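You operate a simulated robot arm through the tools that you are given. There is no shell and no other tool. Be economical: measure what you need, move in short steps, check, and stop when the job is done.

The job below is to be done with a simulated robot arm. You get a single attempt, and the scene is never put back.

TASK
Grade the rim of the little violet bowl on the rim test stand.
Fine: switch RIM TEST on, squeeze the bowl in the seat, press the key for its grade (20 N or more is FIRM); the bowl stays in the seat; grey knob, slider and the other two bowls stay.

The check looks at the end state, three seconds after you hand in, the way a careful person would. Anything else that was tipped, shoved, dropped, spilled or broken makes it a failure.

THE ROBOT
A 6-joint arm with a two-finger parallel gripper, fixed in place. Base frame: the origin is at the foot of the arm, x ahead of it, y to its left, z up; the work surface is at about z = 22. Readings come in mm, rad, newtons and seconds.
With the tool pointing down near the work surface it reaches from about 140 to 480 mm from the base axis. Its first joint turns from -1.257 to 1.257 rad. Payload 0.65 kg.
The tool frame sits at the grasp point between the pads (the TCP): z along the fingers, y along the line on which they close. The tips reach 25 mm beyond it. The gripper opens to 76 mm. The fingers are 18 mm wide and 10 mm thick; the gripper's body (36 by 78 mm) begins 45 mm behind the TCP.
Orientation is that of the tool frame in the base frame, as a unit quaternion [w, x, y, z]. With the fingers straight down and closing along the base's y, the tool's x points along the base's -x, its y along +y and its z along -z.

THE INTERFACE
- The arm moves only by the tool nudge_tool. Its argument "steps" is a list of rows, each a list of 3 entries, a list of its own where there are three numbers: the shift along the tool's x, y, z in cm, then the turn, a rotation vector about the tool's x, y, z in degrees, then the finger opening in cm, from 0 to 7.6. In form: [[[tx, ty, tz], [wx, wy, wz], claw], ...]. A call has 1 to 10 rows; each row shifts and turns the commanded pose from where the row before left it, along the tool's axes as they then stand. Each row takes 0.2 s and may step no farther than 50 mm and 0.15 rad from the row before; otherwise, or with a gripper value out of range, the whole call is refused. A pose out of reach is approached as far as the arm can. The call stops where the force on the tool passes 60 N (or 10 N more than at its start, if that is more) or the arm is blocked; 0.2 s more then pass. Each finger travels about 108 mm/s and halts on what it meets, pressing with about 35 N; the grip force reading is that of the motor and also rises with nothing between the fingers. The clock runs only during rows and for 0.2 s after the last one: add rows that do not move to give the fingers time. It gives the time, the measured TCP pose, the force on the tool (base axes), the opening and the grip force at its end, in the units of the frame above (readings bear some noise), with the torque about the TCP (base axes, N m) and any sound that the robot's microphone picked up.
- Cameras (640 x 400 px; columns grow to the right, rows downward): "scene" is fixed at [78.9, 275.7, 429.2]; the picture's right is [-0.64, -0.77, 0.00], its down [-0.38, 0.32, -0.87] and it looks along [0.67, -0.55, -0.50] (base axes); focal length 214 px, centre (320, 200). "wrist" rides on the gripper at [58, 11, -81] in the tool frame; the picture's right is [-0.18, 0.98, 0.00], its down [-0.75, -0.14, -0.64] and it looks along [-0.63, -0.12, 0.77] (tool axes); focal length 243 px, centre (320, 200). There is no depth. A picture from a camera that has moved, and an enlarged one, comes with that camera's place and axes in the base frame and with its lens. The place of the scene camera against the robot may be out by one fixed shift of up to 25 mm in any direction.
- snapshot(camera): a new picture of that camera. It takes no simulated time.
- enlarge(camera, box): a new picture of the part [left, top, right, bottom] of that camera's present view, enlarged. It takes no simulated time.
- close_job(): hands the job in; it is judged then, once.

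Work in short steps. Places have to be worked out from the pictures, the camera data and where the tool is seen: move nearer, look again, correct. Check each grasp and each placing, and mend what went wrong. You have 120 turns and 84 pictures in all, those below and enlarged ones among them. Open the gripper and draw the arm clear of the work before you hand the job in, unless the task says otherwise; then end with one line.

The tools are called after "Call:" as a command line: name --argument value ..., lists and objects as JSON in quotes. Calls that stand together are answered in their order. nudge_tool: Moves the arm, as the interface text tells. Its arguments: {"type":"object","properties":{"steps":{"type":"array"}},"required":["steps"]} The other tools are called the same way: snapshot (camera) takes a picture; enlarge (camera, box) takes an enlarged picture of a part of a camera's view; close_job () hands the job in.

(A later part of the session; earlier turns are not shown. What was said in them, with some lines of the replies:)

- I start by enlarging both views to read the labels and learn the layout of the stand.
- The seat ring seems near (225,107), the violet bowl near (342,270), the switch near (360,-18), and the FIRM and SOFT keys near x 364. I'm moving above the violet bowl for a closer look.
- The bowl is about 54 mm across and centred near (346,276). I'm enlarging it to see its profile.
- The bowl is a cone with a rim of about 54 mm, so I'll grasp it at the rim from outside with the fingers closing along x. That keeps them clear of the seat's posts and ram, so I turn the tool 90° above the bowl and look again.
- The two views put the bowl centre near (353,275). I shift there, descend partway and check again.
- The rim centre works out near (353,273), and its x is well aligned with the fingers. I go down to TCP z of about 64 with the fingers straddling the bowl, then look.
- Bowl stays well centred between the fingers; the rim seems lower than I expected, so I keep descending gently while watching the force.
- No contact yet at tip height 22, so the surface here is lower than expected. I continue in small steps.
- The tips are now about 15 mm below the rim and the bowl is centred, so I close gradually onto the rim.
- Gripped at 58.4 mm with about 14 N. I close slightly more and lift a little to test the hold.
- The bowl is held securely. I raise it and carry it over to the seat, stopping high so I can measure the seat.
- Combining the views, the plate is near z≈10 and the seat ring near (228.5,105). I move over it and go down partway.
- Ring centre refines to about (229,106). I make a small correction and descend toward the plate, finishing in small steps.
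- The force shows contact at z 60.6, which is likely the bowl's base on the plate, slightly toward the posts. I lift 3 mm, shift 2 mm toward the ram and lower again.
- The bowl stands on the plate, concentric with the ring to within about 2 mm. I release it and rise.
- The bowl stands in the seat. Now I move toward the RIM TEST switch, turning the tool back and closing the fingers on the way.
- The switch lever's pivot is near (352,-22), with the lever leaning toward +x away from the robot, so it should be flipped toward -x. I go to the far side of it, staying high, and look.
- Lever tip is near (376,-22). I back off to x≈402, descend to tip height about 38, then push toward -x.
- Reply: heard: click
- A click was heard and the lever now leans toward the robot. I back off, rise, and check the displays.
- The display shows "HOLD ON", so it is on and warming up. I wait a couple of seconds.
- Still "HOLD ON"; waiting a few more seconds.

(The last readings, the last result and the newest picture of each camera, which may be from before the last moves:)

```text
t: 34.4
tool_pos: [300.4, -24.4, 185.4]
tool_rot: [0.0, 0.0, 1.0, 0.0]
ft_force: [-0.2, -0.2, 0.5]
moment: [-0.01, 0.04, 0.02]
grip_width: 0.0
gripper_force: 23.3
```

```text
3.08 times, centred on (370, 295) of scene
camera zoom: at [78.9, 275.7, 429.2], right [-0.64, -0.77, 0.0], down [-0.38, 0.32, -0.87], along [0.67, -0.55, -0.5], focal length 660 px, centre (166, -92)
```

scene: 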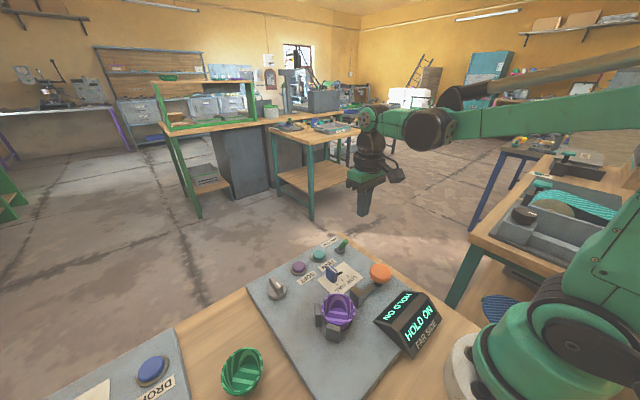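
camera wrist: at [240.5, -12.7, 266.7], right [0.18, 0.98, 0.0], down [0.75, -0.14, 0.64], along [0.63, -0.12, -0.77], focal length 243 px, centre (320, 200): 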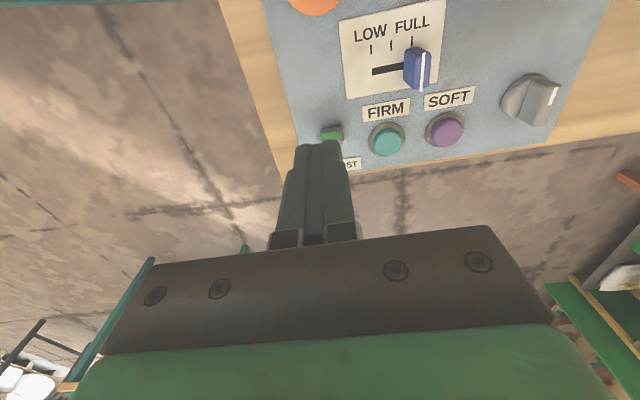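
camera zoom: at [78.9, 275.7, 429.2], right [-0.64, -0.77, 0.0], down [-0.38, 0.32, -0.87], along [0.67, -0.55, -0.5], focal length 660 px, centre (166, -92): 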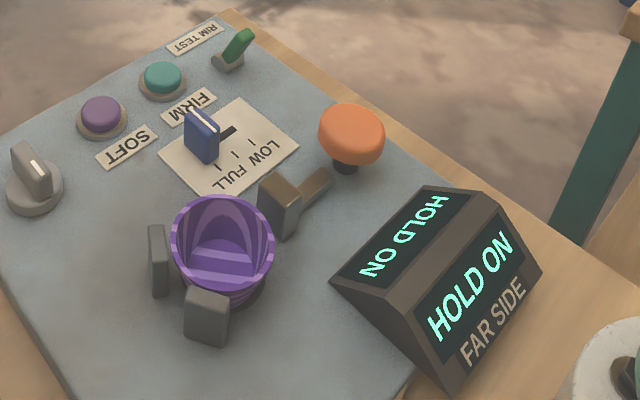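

Still holding. Meanwhile I move over the orange knob to see how it is built, keeping clear above it.

Call:
nudge_tool --steps '[[[3.5, 0.5, 0], [0, 0, 0], 0], [[3.5, 0.5, 0], [0, 0, 0], 0], [[0, 0, 3], [0, 0, 0], 0], [[0, 0, 0], [0, 0, 0], 0]]'

Call:
snapshot --camera "wrist"

Call:
enlarge --camera "scene" --box '[340, 240, 440, 360]'

```text
t: 35.4
tool_pos: [229.6, -13.9, 153.5]
tool_rot: [0.001, 0.0, 1.0, 0.0]
ft_force: [-0.5, -0.3, 0.1]
moment: [-0.01, 0.01, -0.02]
grip_width: 0.0
gripper_force: 23.8
```

```text
40 pictures are left
camera wrist: at [170.8, -1.6, 234.7], right [0.18, 0.98, 0.0], down [0.75, -0.14, 0.64], along [0.63, -0.12, -0.77], focal length 243 px, centre (320, 200)
```

wrist: 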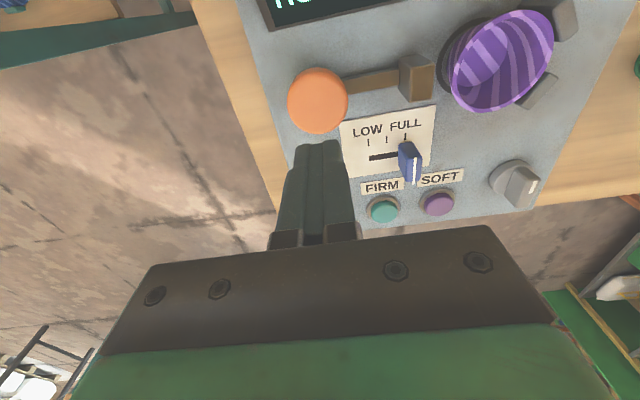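

```text
3.33 times, centred on (390, 300) of scene
camera zoom: at [78.9, 275.7, 429.2], right [-0.64, -0.77, 0.0], down [-0.38, 0.32, -0.87], along [0.67, -0.55, -0.5], focal length 715 px, centre (87, -133)
```

zoom: 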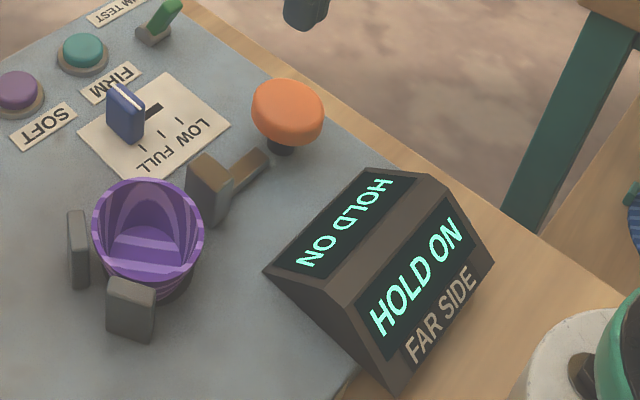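

The orange mushroom stands on a vertical stem at about (227,-14), so it is a press-down plunger. I wait longer for "HOLD ON" to clear before pressing.

Call:
nudge_tool --steps '[[[0, 0, 0], [0, 0, 0], 0], [[0, 0, 0], [0, 0, 0], 0], [[0, 0, 0], [0, 0, 0], 0], [[0, 0, 0], [0, 0, 0], 0], [[0, 0, 0], [0, 0, 0], 0], [[0, 0, 0], [0, 0, 0], 0], [[0, 0, 0], [0, 0, 0], 0], [[0, 0, 0], [0, 0, 0], 0], [[0, 0, 0], [0, 0, 0], 0], [[0, 0, 0], [0, 0, 0], 0]]'

Call:
nudge_tool --steps '[[[0, 0, 0], [0, 0, 0], 0], [[0, 0, 0], [0, 0, 0], 0], [[0, 0, 0], [0, 0, 0], 0], [[0, 0, 0], [0, 0, 0], 0], [[0, 0, 0], [0, 0, 0], 0], [[0, 0, 0], [0, 0, 0], 0], [[0, 0, 0], [0, 0, 0], 0], [[0, 0, 0], [0, 0, 0], 0], [[0, 0, 0], [0, 0, 0], 0], [[0, 0, 0], [0, 0, 0], 0]]'

Call:
nudge_tool --steps '[[[0, 0, 0], [0, 0, 0], 0], [[0, 0, 0], [0, 0, 0], 0], [[0, 0, 0], [0, 0, 0], 0], [[0, 0, 0], [0, 0, 0], 0], [[0, 0, 0], [0, 0, 0], 0], [[0, 0, 0], [0, 0, 0], 0], [[0, 0, 0], [0, 0, 0], 0], [[0, 0, 0], [0, 0, 0], 0], [[0, 0, 0], [0, 0, 0], 0], [[0, 0, 0], [0, 0, 0], 0]]'

Call:
enlarge --camera "scene" --box '[340, 240, 440, 360]'

```text
t: 37.6
tool_pos: [230.3, -11.7, 153.7]
tool_rot: [0.0, 0.0, 1.0, 0.001]
ft_force: [0.3, -0.4, 0.8]
moment: [-0.01, 0.01, -0.02]
grip_width: 0.0
gripper_force: 23.8
```

```text
t: 39.8
tool_pos: [231.8, -12.6, 154.2]
tool_rot: [0.001, 0.0, 1.0, 0.0]
ft_force: [0.1, -0.3, -0.9]
moment: [-0.03, 0.0, 0.02]
grip_width: 0.2
gripper_force: 23.6
```

```text
t: 42.0
tool_pos: [230.6, -12.8, 153.2]
tool_rot: [0.0, 0.0, 1.0, 0.0]
ft_force: [-0.3, 0.0, -0.2]
moment: [-0.03, 0.01, -0.01]
grip_width: 0.0
gripper_force: 22.9
```

```text
3.33 times, centred on (390, 300) of scene
camera zoom: at [78.9, 275.7, 429.2], right [-0.64, -0.77, 0.0], down [-0.38, 0.32, -0.87], along [0.67, -0.55, -0.5], focal length 715 px, centre (87, -133)
```

zoom: 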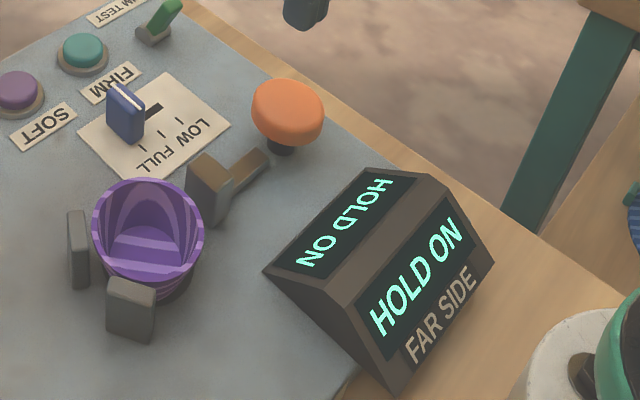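

Still "HOLD ON" after about 16 s. I use further waiting time to descend close above the knob.

Call:
nudge_tool --steps '[[[0.35, -0.1, 0], [0, 0, 0], 0], [[0, 0, 2], [0, 0, 0], 0], [[0, 0, 2], [0, 0, 0], 0], [[0, 0, 1], [0, 0, 0], 0], [[0, 0, 0], [0, 0, 0], 0], [[0, 0, 0], [0, 0, 0], 0], [[0, 0, 0], [0, 0, 0], 0], [[0, 0, 0], [0, 0, 0], 0], [[0, 0, 0], [0, 0, 0], 0], [[0, 0, 0], [0, 0, 0], 0]]'

Call:
nudge_tool --steps '[[[0, 0, 0], [0, 0, 0], 0], [[0, 0, 0], [0, 0, 0], 0], [[0, 0, 0], [0, 0, 0], 0], [[0, 0, 0], [0, 0, 0], 0], [[0, 0, 0], [0, 0, 0], 0], [[0, 0, 0], [0, 0, 0], 0], [[0, 0, 0], [0, 0, 0], 0], [[0, 0, 0], [0, 0, 0], 0], [[0, 0, 0], [0, 0, 0], 0], [[0, 0, 0], [0, 0, 0], 0]]'

Call:
nudge_tool --steps '[[[0, 0, 0], [0, 0, 0], 0], [[0, 0, 0], [0, 0, 0], 0], [[0, 0, 0], [0, 0, 0], 0], [[0, 0, 0], [0, 0, 0], 0], [[0, 0, 0], [0, 0, 0], 0], [[0, 0, 0], [0, 0, 0], 0], [[0, 0, 0], [0, 0, 0], 0], [[0, 0, 0], [0, 0, 0], 0], [[0, 0, 0], [0, 0, 0], 0], [[0, 0, 0], [0, 0, 0], 0]]'

Call:
snapshot --camera "wrist"

Call:
enlarge --camera "scene" --box '[320, 220, 440, 360]'

```text
t: 44.2
tool_pos: [226.8, -13.0, 105.9]
tool_rot: [0.0, 0.0, 1.0, 0.0]
ft_force: [0.2, -0.2, 0.2]
moment: [0.03, 0.01, -0.02]
grip_width: 0.0
gripper_force: 23.5
```

```text
t: 46.4
tool_pos: [226.9, -11.9, 105.3]
tool_rot: [0.0, 0.001, 1.0, 0.0]
ft_force: [1.0, 0.0, -0.1]
moment: [0.02, 0.02, 0.0]
grip_width: 0.3
gripper_force: 23.0
```

```text
t: 48.6
tool_pos: [226.4, -12.5, 104.6]
tool_rot: [-0.001, 0.0, 1.0, 0.0]
ft_force: [0.0, 0.0, 0.7]
moment: [0.01, -0.03, -0.02]
grip_width: 0.1
gripper_force: 23.6
```

```text
37 pictures are left
camera wrist: at [167.1, -1.6, 185.7], right [0.18, 0.98, 0.0], down [0.75, -0.14, 0.64], along [0.63, -0.12, -0.77], focal length 243 px, centre (320, 200)
```

wrist: 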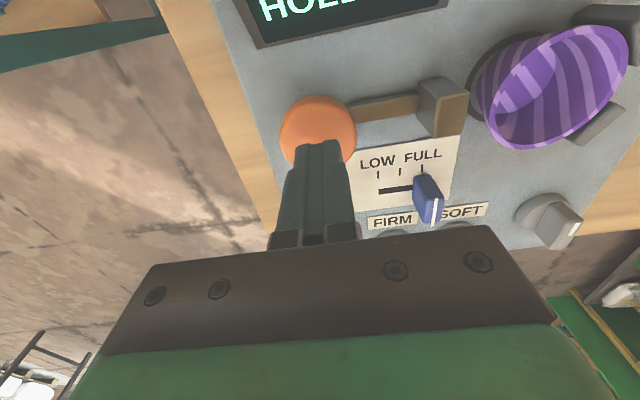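

```text
2.86 times, centred on (380, 290) of scene
camera zoom: at [78.9, 275.7, 429.2], right [-0.64, -0.77, 0.0], down [-0.38, 0.32, -0.87], along [0.67, -0.55, -0.5], focal length 613 px, centre (149, -57)
```

zoom: 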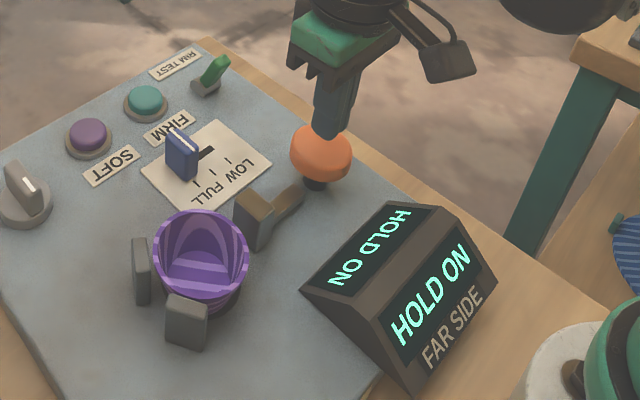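

Still "HOLD ON" after 22 s. I wait about 11 s more before doing anything.

Call:
nudge_tool --steps '[[[0, 0, 0], [0, 0, 0], 0], [[0, 0, 0], [0, 0, 0], 0], [[0, 0, 0], [0, 0, 0], 0], [[0, 0, 0], [0, 0, 0], 0], [[0, 0, 0], [0, 0, 0], 0], [[0, 0, 0], [0, 0, 0], 0], [[0, 0, 0], [0, 0, 0], 0], [[0, 0, 0], [0, 0, 0], 0], [[0, 0, 0], [0, 0, 0], 0], [[0, 0, 0], [0, 0, 0], 0]]'

Call:
nudge_tool --steps '[[[0, 0, 0], [0, 0, 0], 0], [[0, 0, 0], [0, 0, 0], 0], [[0, 0, 0], [0, 0, 0], 0], [[0, 0, 0], [0, 0, 0], 0], [[0, 0, 0], [0, 0, 0], 0], [[0, 0, 0], [0, 0, 0], 0], [[0, 0, 0], [0, 0, 0], 0], [[0, 0, 0], [0, 0, 0], 0], [[0, 0, 0], [0, 0, 0], 0], [[0, 0, 0], [0, 0, 0], 0]]'

Call:
nudge_tool --steps '[[[0, 0, 0], [0, 0, 0], 0], [[0, 0, 0], [0, 0, 0], 0], [[0, 0, 0], [0, 0, 0], 0], [[0, 0, 0], [0, 0, 0], 0], [[0, 0, 0], [0, 0, 0], 0], [[0, 0, 0], [0, 0, 0], 0], [[0, 0, 0], [0, 0, 0], 0], [[0, 0, 0], [0, 0, 0], 0], [[0, 0, 0], [0, 0, 0], 0], [[0, 0, 0], [0, 0, 0], 0]]'

Call:
nudge_tool --steps '[[[0, 0, 0], [0, 0, 0], 0], [[0, 0, 0], [0, 0, 0], 0], [[0, 0, 0], [0, 0, 0], 0], [[0, 0, 0], [0, 0, 0], 0], [[0, 0, 0], [0, 0, 0], 0], [[0, 0, 0], [0, 0, 0], 0], [[0, 0, 0], [0, 0, 0], 0], [[0, 0, 0], [0, 0, 0], 0], [[0, 0, 0], [0, 0, 0], 0], [[0, 0, 0], [0, 0, 0], 0]]'

Call:
nudge_tool --steps '[[[0, 0, 0], [0, 0, 0], 0], [[0, 0, 0], [0, 0, 0], 0], [[0, 0, 0], [0, 0, 0], 0], [[0, 0, 0], [0, 0, 0], 0], [[0, 0, 0], [0, 0, 0], 0], [[0, 0, 0], [0, 0, 0], 0], [[0, 0, 0], [0, 0, 0], 0], [[0, 0, 0], [0, 0, 0], 0], [[0, 0, 0], [0, 0, 0], 0], [[0, 0, 0], [0, 0, 0], 0]]'

Call:
enlarge --camera "scene" --box '[320, 220, 440, 360]'

```text
t: 50.8
tool_pos: [224.9, -12.9, 105.1]
tool_rot: [0.0, 0.0, 1.0, 0.0]
ft_force: [-0.1, 0.2, -1.1]
moment: [0.0, 0.0, 0.03]
grip_width: 0.1
gripper_force: 23.6
```

```text
t: 53.0
tool_pos: [227.2, -13.5, 104.6]
tool_rot: [0.001, 0.001, 1.0, 0.0]
ft_force: [0.2, -0.3, -0.9]
moment: [-0.02, 0.0, -0.04]
grip_width: 0.0
gripper_force: 23.5
```

```text
t: 55.2
tool_pos: [226.4, -13.1, 103.4]
tool_rot: [0.0, 0.0, 1.0, 0.0]
ft_force: [0.5, 0.3, 0.5]
moment: [0.02, 0.03, -0.04]
grip_width: 0.0
gripper_force: 23.6
```

```text
t: 57.4
tool_pos: [226.2, -12.9, 104.1]
tool_rot: [0.0, 0.0, 1.0, 0.0]
ft_force: [0.7, -0.1, 1.1]
moment: [-0.01, -0.03, 0.01]
grip_width: 0.3
gripper_force: 23.8
```

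```text
t: 59.6
tool_pos: [227.1, -12.7, 104.9]
tool_rot: [0.0, 0.0, 1.0, 0.0]
ft_force: [-1.0, 1.0, -0.2]
moment: [0.01, -0.01, -0.03]
grip_width: 0.0
gripper_force: 23.4
```

```text
2.86 times, centred on (380, 290) of scene
camera zoom: at [78.9, 275.7, 429.2], right [-0.64, -0.77, 0.0], down [-0.38, 0.32, -0.87], along [0.67, -0.55, -0.5], focal length 613 px, centre (149, -57)
```

zoom: 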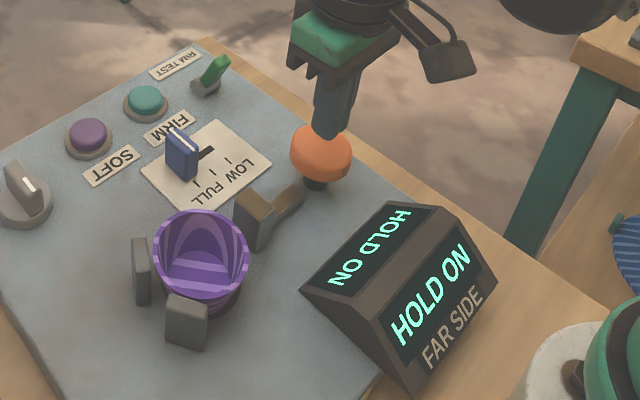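

The message doesn't clear with time, so it seems to mean that the squeeze must be held. I descend carefully onto the orange plunger.

Call:
nudge_tool --steps '[[[0, 0, 1], [0, 0, 0], 0], [[0, 0, 0.7], [0, 0, 0], 0], [[0, 0, 0.5], [0, 0, 0], 0], [[0, 0, 0.4], [0, 0, 0], 0], [[0, 0, 0], [0, 0, 0], 0]]'

Call:
enlarge --camera "scene" --box '[320, 220, 440, 360]'

```text
t: 60.8
tool_pos: [226.7, -14.3, 79.0]
tool_rot: [-0.001, -0.001, 1.0, 0.0]
ft_force: [-0.6, 1.2, 2.1]
moment: [0.0, 0.03, 0.01]
grip_width: 0.2
gripper_force: 23.4
```

```text
2.86 times, centred on (380, 290) of scene
camera zoom: at [78.9, 275.7, 429.2], right [-0.64, -0.77, 0.0], down [-0.38, 0.32, -0.87], along [0.67, -0.55, -0.5], focal length 613 px, centre (149, -57)
```

zoom: 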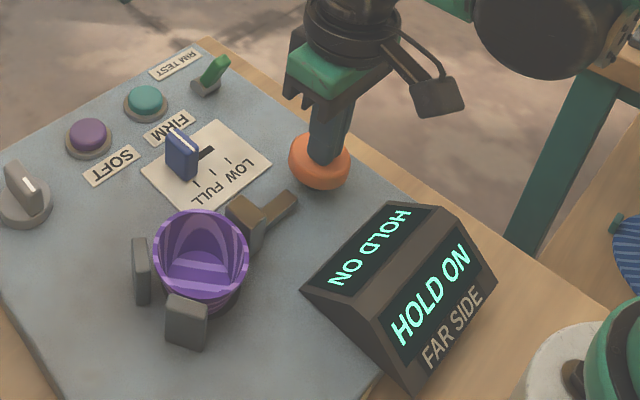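

The plunger sinks and the jaw advances toward the bowl. I continue slowly.

Call:
nudge_tool --steps '[[[0, 0, 0.3], [0, 0, 0], 0], [[0, 0, 0.3], [0, 0, 0], 0], [[0, 0, 0.3], [0, 0, 0], 0], [[0, 0, 0], [0, 0, 0], 0]]'

Call:
enlarge --camera "scene" --box '[320, 220, 440, 360]'

```text
t: 61.6
tool_pos: [226.7, -13.9, 71.4]
tool_rot: [-0.001, 0.0, 1.0, 0.001]
ft_force: [-5.2, 1.6, 49.6]
moment: [0.03, -0.02, 0.03]
grip_width: 0.0
gripper_force: 23.6
heard: click
stopped in row 3: the force on the tool passed its limit at 92 N (the readings are from after the stop); the commanded pose is now the measured one
```

```text
2.86 times, centred on (380, 290) of scene
camera zoom: at [78.8, 275.7, 429.3], right [-0.64, -0.77, 0.0], down [-0.38, 0.32, -0.87], along [0.67, -0.55, -0.5], focal length 613 px, centre (149, -57)
```

zoom: 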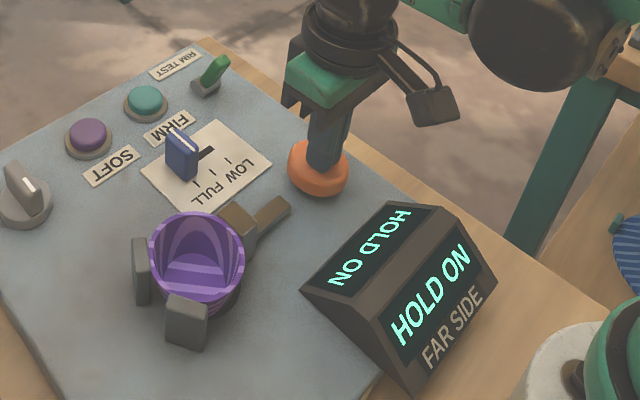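

The plunger bottomed out with a click and the jaw is clamping the bowl. I ease slightly and hold.

Call:
nudge_tool --steps '[[[0, 0, -0.05], [0, 0, 0], 0], [[0, 0, 0], [0, 0, 0], 0], [[0, 0, 0], [0, 0, 0], 0], [[0, 0, 0], [0, 0, 0], 0], [[0, 0, 0], [0, 0, 0], 0]]'

Call:
enlarge --camera "scene" --box '[320, 220, 440, 360]'

```text
t: 62.8
tool_pos: [226.5, -14.1, 70.8]
tool_rot: [-0.001, 0.0, 1.0, 0.001]
ft_force: [1.9, -0.6, 44.5]
moment: [-0.05, -0.08, -0.01]
grip_width: 0.0
gripper_force: 23.3
```

```text
2.86 times, centred on (380, 290) of scene
camera zoom: at [78.8, 275.7, 429.3], right [-0.64, -0.77, 0.0], down [-0.38, 0.32, -0.87], along [0.67, -0.55, -0.5], focal length 613 px, centre (149, -57)
```

zoom: 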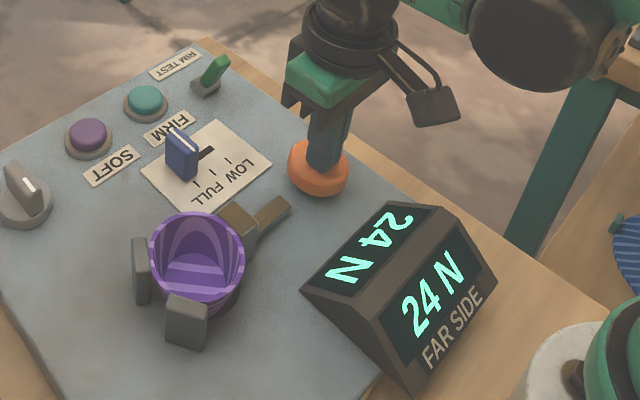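

It reads 24 N. I hold longer to make sure the reading is stable.

Call:
nudge_tool --steps '[[[0, 0, 0], [0, 0, 0], 0], [[0, 0, 0], [0, 0, 0], 0], [[0, 0, 0], [0, 0, 0], 0], [[0, 0, 0], [0, 0, 0], 0], [[0, 0, 0], [0, 0, 0], 0], [[0, 0, 0], [0, 0, 0], 0], [[0, 0, 0], [0, 0, 0], 0], [[0, 0, 0], [0, 0, 0], 0]]'

Call:
enlarge --camera "scene" --box '[320, 220, 440, 360]'

Call:
enlarge --camera "wrist" --box '[200, 0, 640, 280]'

```text
t: 64.6
tool_pos: [226.3, -13.3, 71.4]
tool_rot: [-0.001, 0.0, 1.0, 0.001]
ft_force: [4.3, -2.8, 44.2]
moment: [-0.07, -0.18, 0.01]
grip_width: 0.0
gripper_force: 23.6
```

```text
2.86 times, centred on (380, 290) of scene
camera zoom: at [78.8, 275.7, 429.3], right [-0.64, -0.77, 0.0], down [-0.38, 0.32, -0.87], along [0.67, -0.55, -0.5], focal length 613 px, centre (149, -57)
```

zoom: 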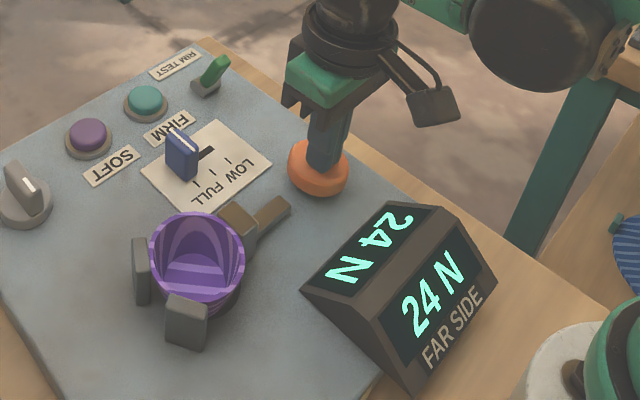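

```text
1.43 times, centred on (420, 140) of wrist
camera zoom: at [167.1, -2.0, 152.7], right [0.18, 0.98, 0.0], down [0.75, -0.14, 0.64], along [0.63, -0.12, -0.77], focal length 347 px, centre (177, 286)
```

zoom: 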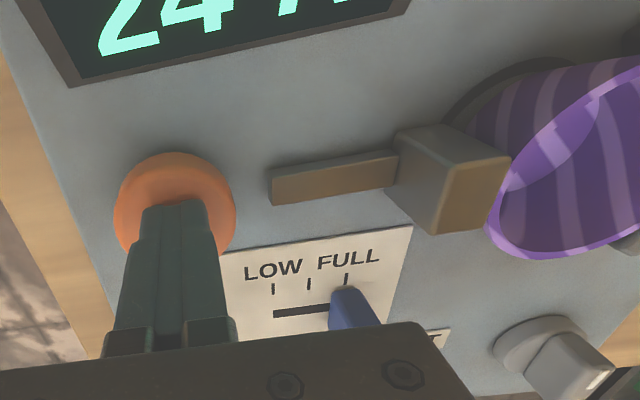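

The reading holds at 24 N, so the grade is FIRM. I release the plunger and check the display and the ram.

Call:
nudge_tool --steps '[[[0, 0, -0.5], [0, 0, 0], 0], [[0, 0, -1], [0, 0, 0], 0], [[0, 0, -3], [0, 0, 0], 0], [[0, 0, -4], [0, 0, 0], 0], [[0, 0, -2], [0, 0, 0], 0], [[0, 0, 0], [0, 0, 0], 0]]'

Call:
enlarge --camera "scene" --box '[270, 220, 440, 360]'

```text
t: 66.0
tool_pos: [226.6, -15.1, 176.8]
tool_rot: [-0.002, 0.001, 1.0, 0.001]
ft_force: [0.2, -0.9, -0.1]
moment: [-0.02, -0.02, 0.01]
grip_width: 0.1
gripper_force: 23.7
```

```text
2.86 times, centred on (355, 290) of scene
camera zoom: at [78.9, 275.7, 429.2], right [-0.64, -0.77, 0.0], down [-0.38, 0.32, -0.87], along [0.67, -0.55, -0.5], focal length 613 px, centre (220, -57)
```

zoom: 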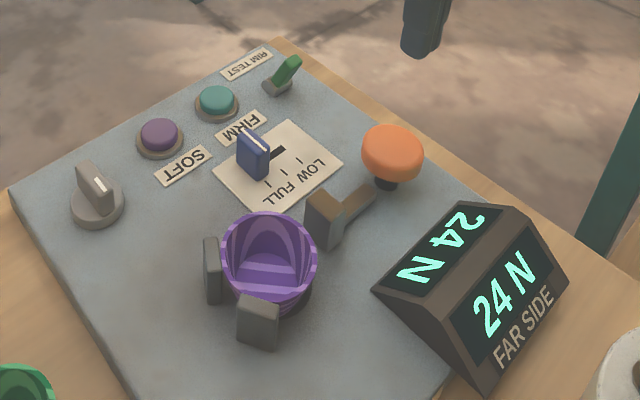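

Reading latched at 24 N and the bowl is in the seat. Next I move above the FIRM key at about (369,36) and check alignment.

Call:
nudge_tool --steps '[[[-3.55, 1.28, 0], [0, 0, 0], 0], [[-3.55, 1.28, 0], [0, 0, 0], 0], [[-3.55, 1.28, 0], [0, 0, 0], 0], [[-3.55, 1.28, 0], [0, 0, 0], 0], [[0, 0, 4], [0, 0, 0], 0], [[0, 0, 4], [0, 0, 0], 0], [[0, 0, 0], [0, 0, 0], 0]]'

Call:
snapshot --camera "wrist"

Call:
enlarge --camera "scene" --box '[270, 200, 390, 280]'

```text
t: 67.6
tool_pos: [369.3, 35.3, 92.6]
tool_rot: [0.0, 0.001, 1.0, 0.001]
ft_force: [0.3, 1.0, 1.1]
moment: [-0.03, 0.01, -0.01]
grip_width: 0.2
gripper_force: 23.4
```

```text
28 pictures are left
camera wrist: at [310.2, 47.2, 175.3], right [0.18, 0.98, 0.0], down [0.75, -0.14, 0.64], along [0.63, -0.12, -0.77], focal length 243 px, centre (320, 200)
```

wrist: 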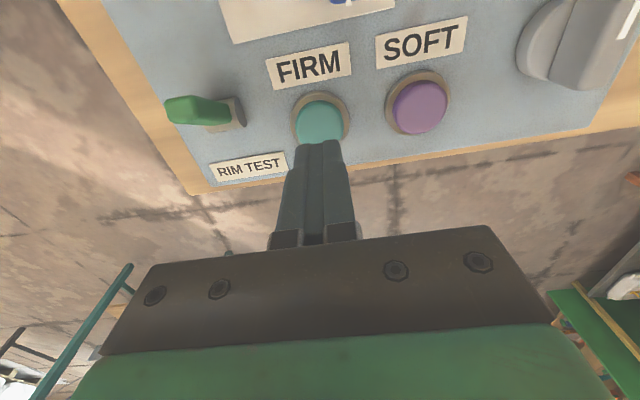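

```text
5.00 times, centred on (330, 240) of scene
camera zoom: at [78.9, 275.7, 429.2], right [-0.64, -0.77, 0.0], down [-0.38, 0.32, -0.87], along [0.67, -0.55, -0.5], focal length 1072 px, centre (270, 0)
```

zoom: 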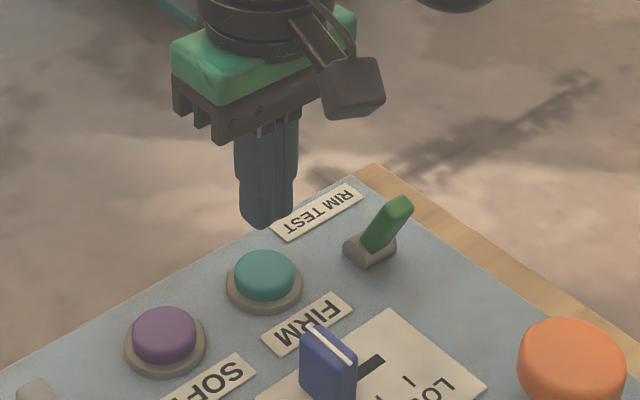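

The tool axis lines up with the FIRM key. I descend and press in small steps.

Call:
nudge_tool --steps '[[[0, 0, 1.5], [0, 0, 0], 0], [[0, 0, 1.2], [0, 0, 0], 0], [[0, 0, 0.4], [0, 0, 0], 0], [[0, 0, 0.3], [0, 0, 0], 0], [[0, 0, 0.2], [0, 0, 0], 0], [[0, 0, 0.2], [0, 0, 0], 0], [[0, 0, 0], [0, 0, 0], 0]]'

Call:
enlarge --camera "scene" --box '[270, 200, 450, 350]'

```text
t: 69.2
tool_pos: [369.0, 37.3, 57.8]
tool_rot: [-0.002, 0.001, 1.0, 0.001]
ft_force: [0.6, 0.0, 0.2]
moment: [0.0, -0.03, -0.02]
grip_width: 0.1
gripper_force: 23.4
```

```text
2.67 times, centred on (360, 275) of scene
camera zoom: at [78.9, 275.7, 429.2], right [-0.64, -0.77, 0.0], down [-0.38, 0.32, -0.87], along [0.67, -0.55, -0.5], focal length 572 px, centre (213, 0)
```

zoom: 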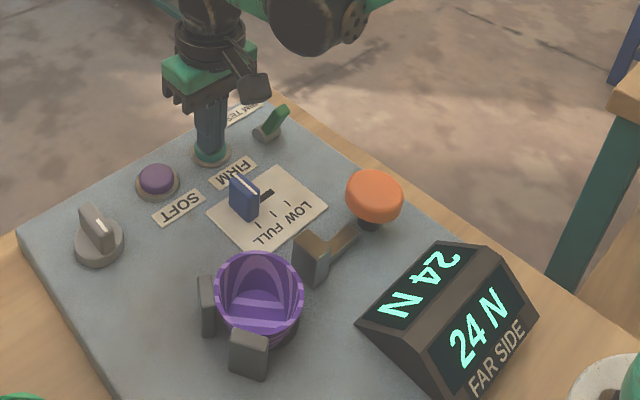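

No contact yet; I continue down in 1–2 mm steps.

Call:
nudge_tool --steps '[[[0, 0, 0.2], [0, 0, 0], 0], [[0, 0, 0.15], [0, 0, 0], 0], [[0, 0, 0.15], [0, 0, 0], 0], [[0, 0, 0], [0, 0, 0], 0]]'

```text
t: 70.2
tool_pos: [368.8, 37.3, 54.5]
tool_rot: [-0.002, 0.001, 1.0, 0.0]
ft_force: [-2.8, -0.4, 43.2]
moment: [-0.01, -0.01, 0.04]
grip_width: 0.0
gripper_force: 23.4
heard: click
stopped in row 4: the force on the tool passed its limit at 61 N (the readings are from after the stop); the commanded pose is now the measured one
```

A click sounded and the key bottomed. I rise and check the display and the scene.

Call:
nudge_tool --steps '[[[0, 0, -0.5], [0, 0, 0], 0], [[0, 0, -2], [0, 0, 0], 0], [[0, 0, -4], [0, 0, 0], 0], [[0, 0, -4], [0, 0, 0], 2], [[0, 0, -4], [0, 0, 0], 5], [[0, 0, 0], [0, 0, 0], 7.6], [[0, 0, 0], [0, 0, 0], 7.6]]'

Call:
enlarge --camera "scene" --box '[270, 220, 450, 360]'

Call:
snapshot --camera "scene"

```text
t: 71.8
tool_pos: [370.6, 36.4, 199.1]
tool_rot: [-0.001, 0.0, 1.0, -0.001]
ft_force: [0.1, 0.2, -0.3]
moment: [0.01, 0.02, 0.03]
grip_width: 75.8
gripper_force: 0.0
```

```text
2.86 times, centred on (360, 290) of scene
camera zoom: at [78.9, 275.7, 429.2], right [-0.64, -0.77, 0.0], down [-0.38, 0.32, -0.87], along [0.67, -0.55, -0.5], focal length 613 px, centre (206, -57)
```

zoom: 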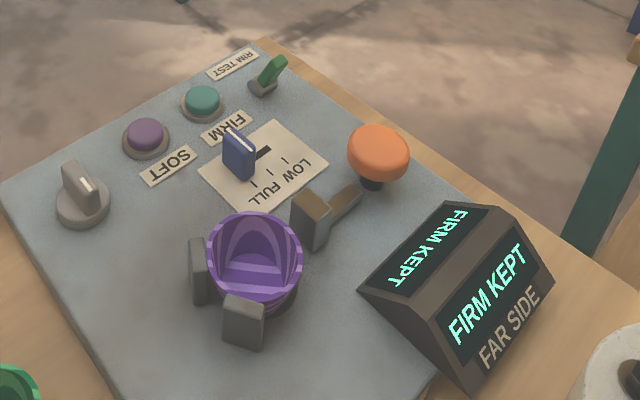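

```text
24 pictures are left
```

scene: 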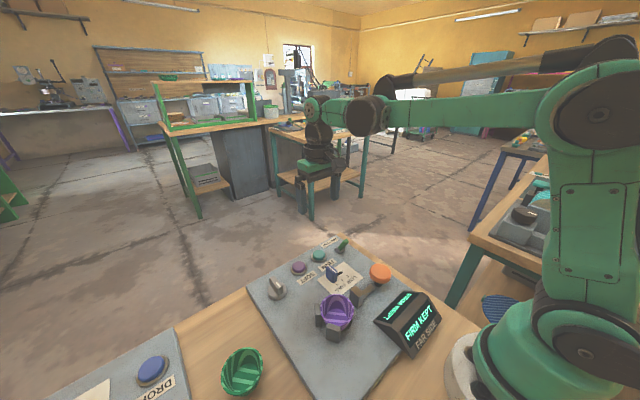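

The display reads "FIRM KEPT", and the bowl is in the seat. The arm is clear with the gripper open, and nothing else has moved, so I hand in.

Call:
close_job

```text
The job is handed in.
```

The violet bowl's rim tested at 24 N, so I graded it FIRM; the display reads "FIRM KEPT" and the bowl is still in the seat.
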